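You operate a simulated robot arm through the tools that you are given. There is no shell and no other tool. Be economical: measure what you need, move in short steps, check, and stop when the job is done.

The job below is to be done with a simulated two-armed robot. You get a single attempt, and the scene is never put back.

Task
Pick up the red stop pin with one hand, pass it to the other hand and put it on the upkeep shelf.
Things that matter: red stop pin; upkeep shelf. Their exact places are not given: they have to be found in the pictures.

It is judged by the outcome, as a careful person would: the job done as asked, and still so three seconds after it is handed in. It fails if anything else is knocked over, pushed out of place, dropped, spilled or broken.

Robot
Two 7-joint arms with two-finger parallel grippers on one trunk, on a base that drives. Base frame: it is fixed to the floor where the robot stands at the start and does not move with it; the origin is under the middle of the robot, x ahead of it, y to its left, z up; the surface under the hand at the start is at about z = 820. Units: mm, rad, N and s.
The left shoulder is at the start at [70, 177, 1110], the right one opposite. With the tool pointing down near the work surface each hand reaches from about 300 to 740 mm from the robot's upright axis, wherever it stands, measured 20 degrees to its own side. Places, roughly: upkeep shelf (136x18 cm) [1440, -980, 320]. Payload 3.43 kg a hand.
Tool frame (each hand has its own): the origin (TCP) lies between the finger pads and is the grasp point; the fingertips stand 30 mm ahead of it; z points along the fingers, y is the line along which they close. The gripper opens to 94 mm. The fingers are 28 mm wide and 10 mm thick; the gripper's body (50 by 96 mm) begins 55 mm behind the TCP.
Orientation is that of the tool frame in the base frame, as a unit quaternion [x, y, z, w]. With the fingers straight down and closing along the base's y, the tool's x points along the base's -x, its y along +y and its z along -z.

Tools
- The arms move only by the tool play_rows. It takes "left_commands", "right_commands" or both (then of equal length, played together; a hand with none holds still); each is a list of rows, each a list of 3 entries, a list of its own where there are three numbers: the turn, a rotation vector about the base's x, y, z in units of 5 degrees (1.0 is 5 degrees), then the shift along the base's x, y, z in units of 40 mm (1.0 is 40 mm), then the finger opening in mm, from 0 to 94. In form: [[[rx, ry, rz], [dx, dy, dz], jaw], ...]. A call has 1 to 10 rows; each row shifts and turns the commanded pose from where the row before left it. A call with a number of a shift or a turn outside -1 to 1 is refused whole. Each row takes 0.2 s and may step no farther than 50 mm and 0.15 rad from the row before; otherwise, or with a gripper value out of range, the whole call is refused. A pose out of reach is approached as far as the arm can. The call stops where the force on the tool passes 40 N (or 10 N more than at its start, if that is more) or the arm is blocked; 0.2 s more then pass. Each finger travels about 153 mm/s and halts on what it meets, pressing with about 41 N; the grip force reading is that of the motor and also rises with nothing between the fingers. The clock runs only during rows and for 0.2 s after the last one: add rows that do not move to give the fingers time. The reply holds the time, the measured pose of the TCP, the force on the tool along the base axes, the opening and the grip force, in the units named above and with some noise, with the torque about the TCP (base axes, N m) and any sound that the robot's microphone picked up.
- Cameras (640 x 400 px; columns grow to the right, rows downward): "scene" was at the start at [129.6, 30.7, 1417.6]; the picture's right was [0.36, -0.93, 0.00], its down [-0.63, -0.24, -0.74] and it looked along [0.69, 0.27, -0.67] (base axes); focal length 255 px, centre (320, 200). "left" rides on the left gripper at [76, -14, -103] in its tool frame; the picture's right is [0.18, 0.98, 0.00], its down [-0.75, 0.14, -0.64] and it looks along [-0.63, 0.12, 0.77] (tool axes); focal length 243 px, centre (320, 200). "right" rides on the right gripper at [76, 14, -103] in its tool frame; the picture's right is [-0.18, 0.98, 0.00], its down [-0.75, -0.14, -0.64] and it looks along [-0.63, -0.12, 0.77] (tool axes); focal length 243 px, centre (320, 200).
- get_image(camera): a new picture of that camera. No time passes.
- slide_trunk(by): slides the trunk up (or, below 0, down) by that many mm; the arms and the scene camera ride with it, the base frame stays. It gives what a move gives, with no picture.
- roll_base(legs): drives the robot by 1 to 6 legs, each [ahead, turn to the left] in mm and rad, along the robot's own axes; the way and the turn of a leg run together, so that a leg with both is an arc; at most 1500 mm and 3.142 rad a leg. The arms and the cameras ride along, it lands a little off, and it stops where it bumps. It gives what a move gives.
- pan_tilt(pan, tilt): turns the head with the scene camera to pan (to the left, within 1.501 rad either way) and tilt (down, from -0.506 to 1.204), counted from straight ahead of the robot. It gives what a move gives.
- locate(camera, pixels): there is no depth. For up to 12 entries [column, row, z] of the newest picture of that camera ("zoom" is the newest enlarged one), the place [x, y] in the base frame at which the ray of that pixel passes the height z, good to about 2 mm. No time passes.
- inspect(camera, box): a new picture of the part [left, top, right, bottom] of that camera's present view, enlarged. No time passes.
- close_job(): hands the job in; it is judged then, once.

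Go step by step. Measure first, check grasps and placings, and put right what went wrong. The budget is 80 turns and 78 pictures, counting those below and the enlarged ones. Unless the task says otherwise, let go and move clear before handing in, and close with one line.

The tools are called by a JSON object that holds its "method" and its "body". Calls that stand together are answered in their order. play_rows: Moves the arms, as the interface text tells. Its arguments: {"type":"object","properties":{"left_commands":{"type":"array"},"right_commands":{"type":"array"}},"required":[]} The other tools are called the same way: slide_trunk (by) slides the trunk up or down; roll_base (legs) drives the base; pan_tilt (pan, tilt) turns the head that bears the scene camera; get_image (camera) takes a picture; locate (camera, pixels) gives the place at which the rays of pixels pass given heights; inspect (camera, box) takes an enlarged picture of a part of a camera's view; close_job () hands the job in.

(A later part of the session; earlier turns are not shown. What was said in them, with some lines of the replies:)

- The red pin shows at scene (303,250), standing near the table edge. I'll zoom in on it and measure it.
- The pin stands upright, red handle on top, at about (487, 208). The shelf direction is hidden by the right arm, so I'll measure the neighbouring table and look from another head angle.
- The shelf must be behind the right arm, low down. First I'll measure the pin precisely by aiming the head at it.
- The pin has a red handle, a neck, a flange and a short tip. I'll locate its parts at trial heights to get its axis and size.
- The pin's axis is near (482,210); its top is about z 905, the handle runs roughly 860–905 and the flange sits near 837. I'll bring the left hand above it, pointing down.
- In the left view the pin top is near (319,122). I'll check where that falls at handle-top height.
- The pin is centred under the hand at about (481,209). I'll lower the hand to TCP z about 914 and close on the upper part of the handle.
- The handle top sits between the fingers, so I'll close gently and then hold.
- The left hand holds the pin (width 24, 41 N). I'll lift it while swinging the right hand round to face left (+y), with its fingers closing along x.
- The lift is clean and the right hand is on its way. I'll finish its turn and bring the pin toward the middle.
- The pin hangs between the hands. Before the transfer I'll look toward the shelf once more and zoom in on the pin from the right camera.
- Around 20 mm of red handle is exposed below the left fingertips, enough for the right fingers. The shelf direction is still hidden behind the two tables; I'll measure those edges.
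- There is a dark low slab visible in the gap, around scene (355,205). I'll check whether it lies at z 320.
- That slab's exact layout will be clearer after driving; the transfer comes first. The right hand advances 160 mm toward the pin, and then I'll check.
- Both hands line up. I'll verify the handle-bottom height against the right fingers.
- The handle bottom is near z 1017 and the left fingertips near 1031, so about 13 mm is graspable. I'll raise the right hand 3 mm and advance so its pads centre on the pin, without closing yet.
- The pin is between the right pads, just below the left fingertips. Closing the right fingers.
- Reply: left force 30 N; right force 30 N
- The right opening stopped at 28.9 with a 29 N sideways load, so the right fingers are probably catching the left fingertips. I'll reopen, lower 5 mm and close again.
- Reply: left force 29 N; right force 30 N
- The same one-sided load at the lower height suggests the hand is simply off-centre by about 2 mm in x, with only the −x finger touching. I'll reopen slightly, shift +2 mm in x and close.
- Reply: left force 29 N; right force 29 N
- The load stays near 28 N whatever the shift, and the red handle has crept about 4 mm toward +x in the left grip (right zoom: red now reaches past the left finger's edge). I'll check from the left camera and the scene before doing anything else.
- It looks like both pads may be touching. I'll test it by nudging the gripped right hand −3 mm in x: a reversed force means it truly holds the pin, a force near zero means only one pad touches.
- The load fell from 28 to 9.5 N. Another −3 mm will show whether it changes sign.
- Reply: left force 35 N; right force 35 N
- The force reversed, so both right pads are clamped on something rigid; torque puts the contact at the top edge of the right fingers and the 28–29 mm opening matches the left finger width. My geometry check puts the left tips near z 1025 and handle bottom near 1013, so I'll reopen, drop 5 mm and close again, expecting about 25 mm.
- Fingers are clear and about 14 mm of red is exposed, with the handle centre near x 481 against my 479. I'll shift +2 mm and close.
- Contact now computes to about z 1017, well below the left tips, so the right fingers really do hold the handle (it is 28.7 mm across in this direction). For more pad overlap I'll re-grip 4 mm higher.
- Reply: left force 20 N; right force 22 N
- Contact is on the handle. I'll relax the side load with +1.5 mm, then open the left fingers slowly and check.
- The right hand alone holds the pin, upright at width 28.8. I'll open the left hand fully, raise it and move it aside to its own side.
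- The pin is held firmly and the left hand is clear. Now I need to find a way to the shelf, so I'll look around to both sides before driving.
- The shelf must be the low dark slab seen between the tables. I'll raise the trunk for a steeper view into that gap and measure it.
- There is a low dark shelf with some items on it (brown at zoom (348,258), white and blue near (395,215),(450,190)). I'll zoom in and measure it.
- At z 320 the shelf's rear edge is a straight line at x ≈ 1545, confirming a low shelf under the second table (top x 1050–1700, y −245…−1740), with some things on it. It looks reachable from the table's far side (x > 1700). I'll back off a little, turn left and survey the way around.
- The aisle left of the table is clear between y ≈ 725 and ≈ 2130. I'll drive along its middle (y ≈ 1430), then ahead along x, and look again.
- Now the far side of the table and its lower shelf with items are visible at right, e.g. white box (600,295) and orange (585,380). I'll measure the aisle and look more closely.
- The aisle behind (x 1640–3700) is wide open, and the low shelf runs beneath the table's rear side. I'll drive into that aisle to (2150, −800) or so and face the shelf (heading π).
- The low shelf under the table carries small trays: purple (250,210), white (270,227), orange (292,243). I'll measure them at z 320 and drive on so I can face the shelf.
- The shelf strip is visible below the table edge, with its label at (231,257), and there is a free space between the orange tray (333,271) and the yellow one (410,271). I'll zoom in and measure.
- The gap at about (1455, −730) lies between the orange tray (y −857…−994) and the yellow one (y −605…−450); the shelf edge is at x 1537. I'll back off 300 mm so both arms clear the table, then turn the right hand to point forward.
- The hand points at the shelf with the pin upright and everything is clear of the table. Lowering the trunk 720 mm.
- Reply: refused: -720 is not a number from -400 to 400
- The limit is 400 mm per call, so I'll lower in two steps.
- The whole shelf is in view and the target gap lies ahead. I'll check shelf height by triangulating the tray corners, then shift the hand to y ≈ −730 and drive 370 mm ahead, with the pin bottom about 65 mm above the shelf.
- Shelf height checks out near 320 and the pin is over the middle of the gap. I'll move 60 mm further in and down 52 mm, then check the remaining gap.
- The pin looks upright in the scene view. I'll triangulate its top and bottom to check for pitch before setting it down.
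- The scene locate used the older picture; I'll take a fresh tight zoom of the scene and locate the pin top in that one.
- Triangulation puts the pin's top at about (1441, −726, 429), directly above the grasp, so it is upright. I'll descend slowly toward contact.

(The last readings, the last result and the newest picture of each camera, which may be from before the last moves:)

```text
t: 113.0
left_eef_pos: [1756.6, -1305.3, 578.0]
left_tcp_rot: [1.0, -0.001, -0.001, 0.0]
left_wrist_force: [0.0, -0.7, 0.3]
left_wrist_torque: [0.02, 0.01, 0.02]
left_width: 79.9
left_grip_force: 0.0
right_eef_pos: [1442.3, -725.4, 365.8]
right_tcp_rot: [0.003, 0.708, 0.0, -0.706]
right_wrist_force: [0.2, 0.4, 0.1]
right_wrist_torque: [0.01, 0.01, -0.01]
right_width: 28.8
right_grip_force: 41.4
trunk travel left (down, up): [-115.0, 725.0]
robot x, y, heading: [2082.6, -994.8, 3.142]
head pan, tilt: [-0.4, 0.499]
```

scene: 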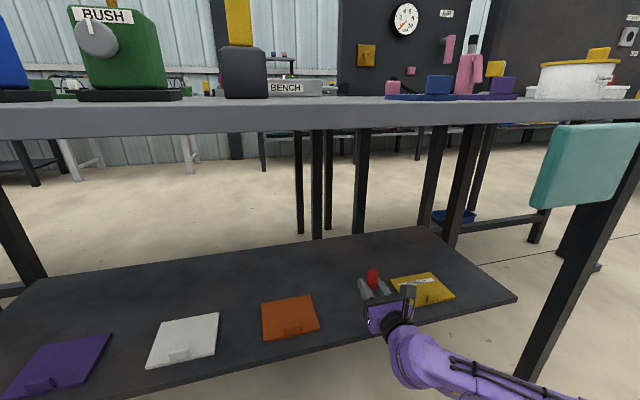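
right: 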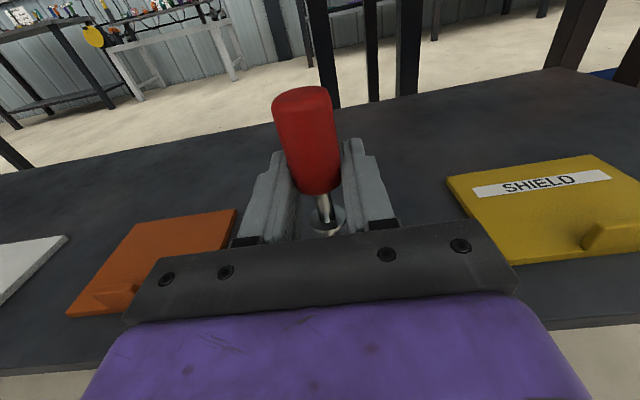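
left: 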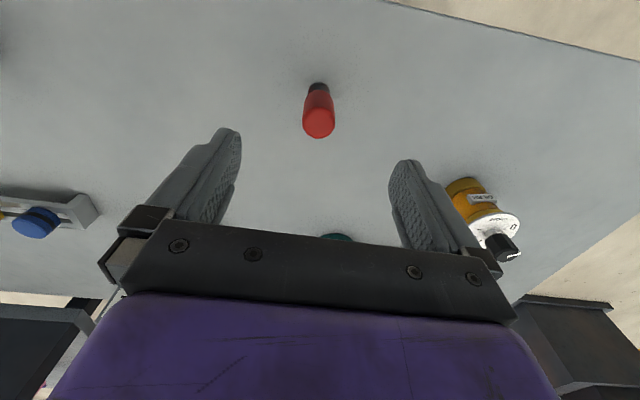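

No contact yet at TCP z 366. I'll continue in 1 mm steps.

{"method": "play_rows", "body": {"right_commands": [[[0, 0, 0], [0, 0, -0.025], 10], [[0, 0, 0], [0, 0, -0.025], 10], [[0, 0, 0], [0, 0, 0], 10]]}}

{"method": "inspect", "body": {"camera": "right", "box": [270, 170, 380, 240]}}

```text
t: 113.8
left_eef_pos: [1757.6, -1306.2, 577.1]
left_tcp_rot: [1.0, -0.001, -0.002, 0.0]
left_wrist_force: [-0.7, -1.2, -0.1]
left_wrist_torque: [0.02, -0.02, 0.02]
left_width: 79.9
left_grip_force: 0.0
right_eef_pos: [1441.4, -726.6, 367.5]
right_tcp_rot: [-0.003, -0.707, -0.002, 0.708]
right_wrist_force: [-1.3, 0.2, 7.3]
right_wrist_torque: [0.01, 0.04, 0.0]
right_width: 28.7
right_grip_force: 41.1
trunk travel left (down, up): [-115.0, 725.0]
robot x, y, heading: [2082.7, -998.7, 3.136]
head pan, tilt: [-0.4, 0.499]
```

```text
5.71 times, centred on (325, 205) of right
```

zoom: 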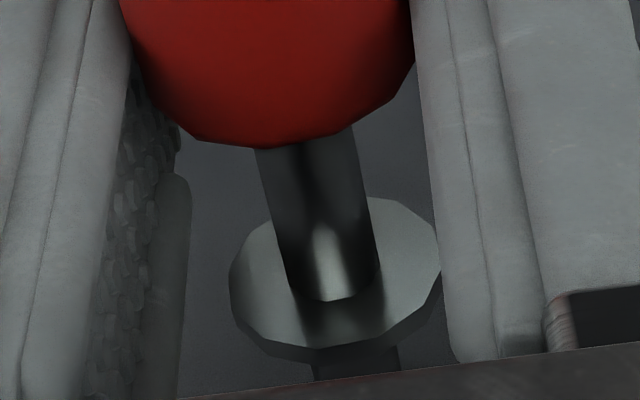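

Contact: 7 N upward, so the pin stands on the shelf. I'll ease off half a millimetre and open the fingers slowly.

{"method": "play_rows", "body": {"right_commands": [[[0, 0, 0], [0, 0, 0.012], 10], [[0, 0, 0], [0, 0, 0], 27], [[0, 0, 0], [0, 0, 0], 30], [[0, 0, 0], [0, 0, 0], 33], [[0, 0, 0], [0, 0, 0], 40], [[0, 0, 0], [0, 0, 0], 55], [[0, 0, 0], [0, 0, 0], 75], [[0, 0, 0], [0, 0, 0], 75]]}}

{"method": "inspect", "body": {"camera": "right", "box": [200, 60, 440, 240]}}

{"method": "inspect", "body": {"camera": "scene", "box": [280, 220, 380, 280]}}

```text
t: 115.5
left_eef_pos: [1757.2, -1307.6, 577.1]
left_tcp_rot: [1.0, -0.002, -0.001, 0.0]
left_wrist_force: [0.0, -0.2, 0.4]
left_wrist_torque: [0.03, 0.02, -0.01]
left_width: 80.0
left_grip_force: 0.1
right_eef_pos: [1441.7, -726.2, 365.1]
right_tcp_rot: [0.003, 0.707, 0.001, -0.707]
right_wrist_force: [4.1, -0.1, 4.1]
right_wrist_torque: [0.09, -0.41, -0.05]
right_width: 74.9
right_grip_force: 0.2
trunk travel left (down, up): [-115.0, 725.0]
robot x, y, heading: [2080.2, -992.2, 3.138]
head pan, tilt: [-0.4, 0.499]
```

```text
2.22 times, centred on (320, 150) of right
```

zoom: 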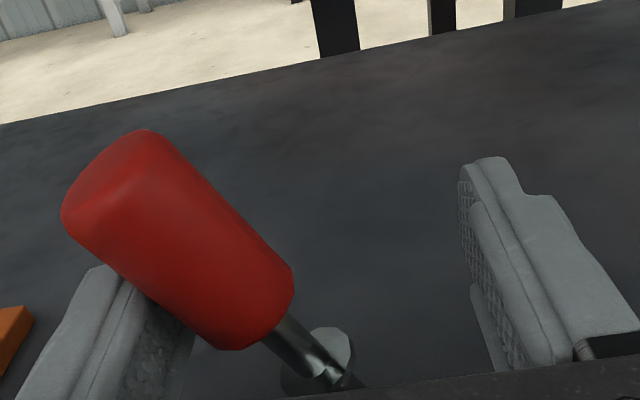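

```text
6.40 times, centred on (330, 250) of scene
```

zoom: 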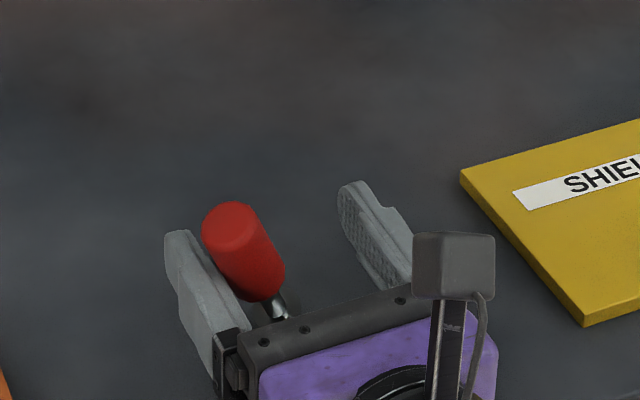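

On release the pin leaned over against the −y finger (scene zoom (240,250)), still resting on the shelf. I'll close the fingers slowly to push it upright and look again.

{"method": "play_rows", "body": {"right_commands": [[[0, 0, 0], [0, 0, 0], 65], [[0, 0, 0], [0, 0, 0], 56], [[0, 0, 0], [0, 0, 0], 48], [[0, 0, 0], [0, 0, 0], 40], [[0, 0, 0], [0, 0, 0], 34], [[0, 0, 0], [0, 0, 0], 28], [[0, 0, 0], [0, 0, 0], 15], [[0, 0, 0], [0, 0, 0], 10]]}}

{"method": "inspect", "body": {"camera": "right", "box": [200, 60, 440, 240]}}

{"method": "inspect", "body": {"camera": "scene", "box": [280, 220, 380, 280]}}

```text
t: 117.3
left_eef_pos: [1757.0, -1305.8, 575.8]
left_tcp_rot: [1.0, -0.002, -0.001, 0.0]
left_wrist_force: [-0.2, -0.8, -0.5]
left_wrist_torque: [-0.04, -0.01, -0.01]
left_width: 80.2
left_grip_force: 0.0
right_eef_pos: [1443.5, -726.4, 367.3]
right_tcp_rot: [0.002, 0.707, 0.001, -0.707]
right_wrist_force: [1.4, 0.5, 3.7]
right_wrist_torque: [0.04, -0.33, -0.04]
right_width: 10.0
right_grip_force: 0.0
trunk travel left (down, up): [-115.0, 725.0]
robot x, y, heading: [2088.6, -993.4, 3.143]
head pan, tilt: [-0.4, 0.499]
```

```text
2.22 times, centred on (320, 150) of right
```

zoom: 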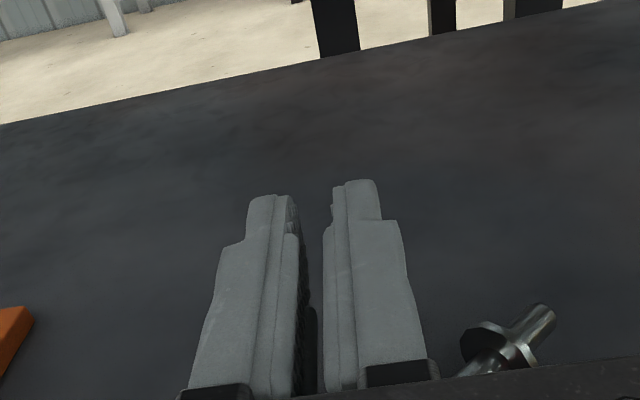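

```text
6.40 times, centred on (330, 250) of scene
```

zoom: 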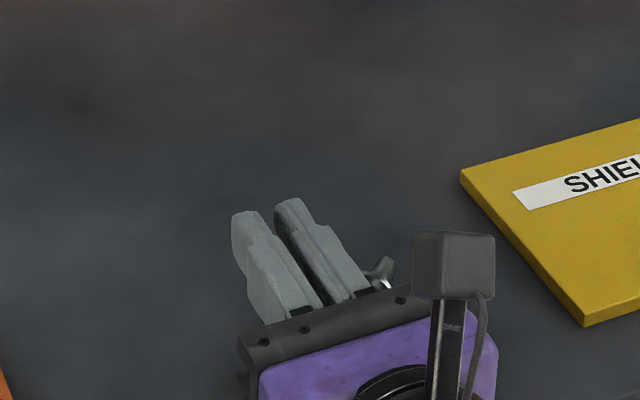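

The pin has fallen over: its tip shows at right zoom (530,320) beside the +y finger, and the handle is under the palm, near the shelf edge. I'll raise the hand gently straight up and look before anything else.

{"method": "play_rows", "body": {"right_commands": [[[0, 0, 0], [0, 0, 0.1], 10], [[0, 0, 0], [0, 0, 0.2], 10], [[0, 0, 0], [0, 0, 0.5], 10], [[0, 0, 0], [0, 0, 0.8], 10], [[0, 0, 0], [0, 0, 0.8], 10], [[0, 0, 0], [0, 0, 0], 10]]}}

{"method": "get_image", "body": {"camera": "right"}}

{"method": "get_image", "body": {"camera": "scene"}}

```text
t: 118.8
left_eef_pos: [1756.9, -1306.5, 576.2]
left_tcp_rot: [1.0, -0.001, -0.001, 0.001]
left_wrist_force: [0.0, 0.6, 0.6]
left_wrist_torque: [0.02, -0.02, 0.04]
left_width: 80.1
left_grip_force: 0.0
right_eef_pos: [1443.2, -726.6, 462.9]
right_tcp_rot: [0.002, 0.708, 0.0, -0.706]
right_wrist_force: [0.1, 0.1, 0.6]
right_wrist_torque: [0.0, 0.0, 0.02]
right_width: 10.0
right_grip_force: 0.0
trunk travel left (down, up): [-115.0, 725.0]
robot x, y, heading: [2083.3, -993.0, 3.142]
head pan, tilt: [-0.4, 0.499]
```

```text
9 pictures are left
```

right: 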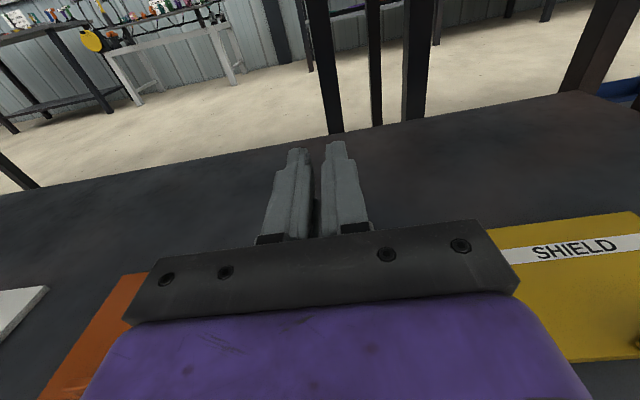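

```text
8 pictures are left
```

scene: 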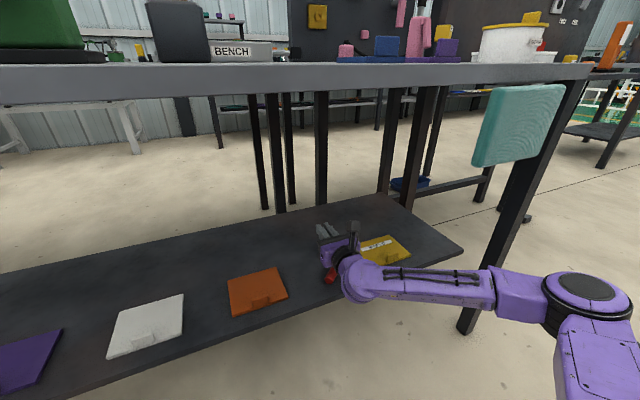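

The pin lies on the shelf, red handle at scene (330,275), near the front edge. I'll measure it.

{"method": "locate", "body": {"camera": "scene", "pixels": [[331, 275, 332], [334, 268, 332], [327, 284, 332], [335, 302, 320], [290, 312, 320]]}}

{"method": "inspect", "body": {"camera": "scene", "box": [290, 230, 390, 310]}}

```text
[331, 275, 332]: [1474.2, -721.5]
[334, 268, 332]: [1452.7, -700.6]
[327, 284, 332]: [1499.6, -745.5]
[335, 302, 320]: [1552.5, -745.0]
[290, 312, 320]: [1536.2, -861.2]
```

```text
5.00 times, centred on (340, 270) of scene
```

zoom: 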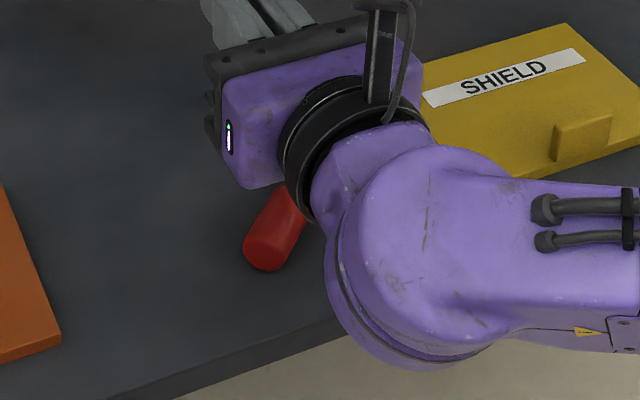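

The pin lies at rest wholly on the shelf (handle end about (1489, −735), edge at 1537), clear of the trays. The hand is well above it, so I'll back straight out and check it.

{"method": "roll_base", "body": {"legs": [[-400, 0]]}}

{"method": "get_image", "body": {"camera": "scene"}}

{"method": "get_image", "body": {"camera": "right"}}

```text
t: 121.2
left_eef_pos: [2159.0, -1305.8, 576.0]
left_tcp_rot: [1.0, -0.003, -0.001, -0.001]
left_wrist_force: [0.7, -0.9, 0.4]
left_wrist_torque: [0.01, -0.01, 0.0]
left_width: 80.0
left_grip_force: 0.0
right_eef_pos: [1844.7, -726.7, 462.3]
right_tcp_rot: [0.003, 0.707, 0.001, -0.707]
right_wrist_force: [-0.1, -0.2, 0.3]
right_wrist_torque: [0.0, 0.01, 0.0]
right_width: 9.9
right_grip_force: 0.2
trunk travel left (down, up): [-115.0, 725.0]
robot x, y, heading: [2490.6, -996.3, 3.134]
head pan, tilt: [-0.4, 0.499]
```

```text
6 pictures are left
```

scene: 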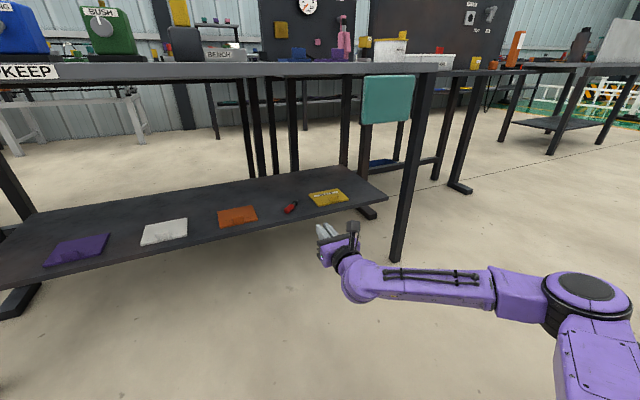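

```text
5 pictures are left
```

right: 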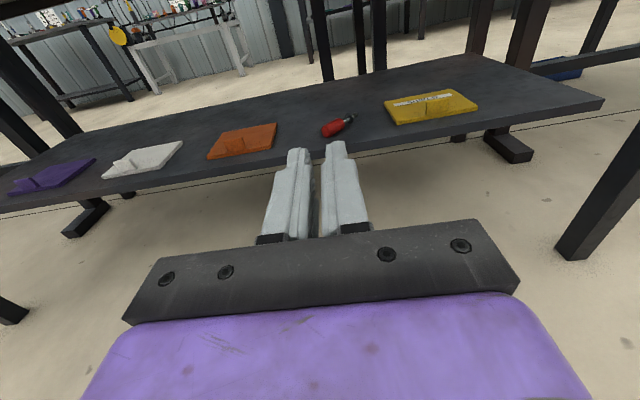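

The pin lies on the shelf between the orange and yellow trays, and nothing else has moved. One zoom to confirm it is at rest inside the edge.

{"method": "inspect", "body": {"camera": "right", "box": [280, 90, 400, 165]}}

{"method": "locate", "body": {"camera": "right", "pixels": [[331, 129, 332], [353, 118, 325], [340, 150, 320]]}}

```text
5.33 times, centred on (340, 128) of right
```

zoom: 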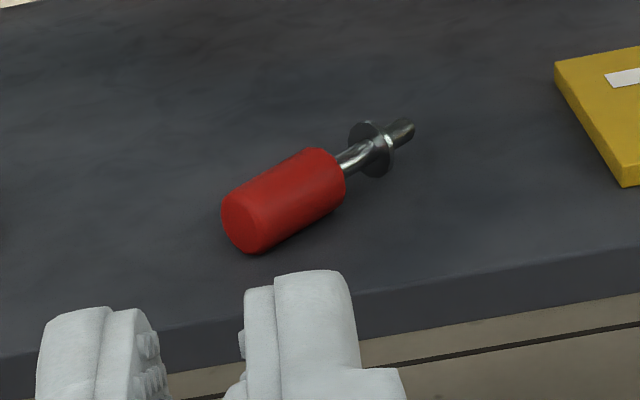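

```text
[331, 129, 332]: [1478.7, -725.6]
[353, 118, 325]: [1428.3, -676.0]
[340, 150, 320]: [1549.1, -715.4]
```

The pin is at rest on the shelf, from about (1490, −737) to (1428, −676), inside the edge at 1537. Both hands are empty and clear, so I'm handing in.

{"method": "close_job", "body": {}}

```text
The job is handed in.
```

The red stop pin was picked up with the left hand, passed to the right hand and put on the upkeep shelf; it tipped over when released, so it now lies on its side between the orange and yellow trays, and I saw nothing else moved.
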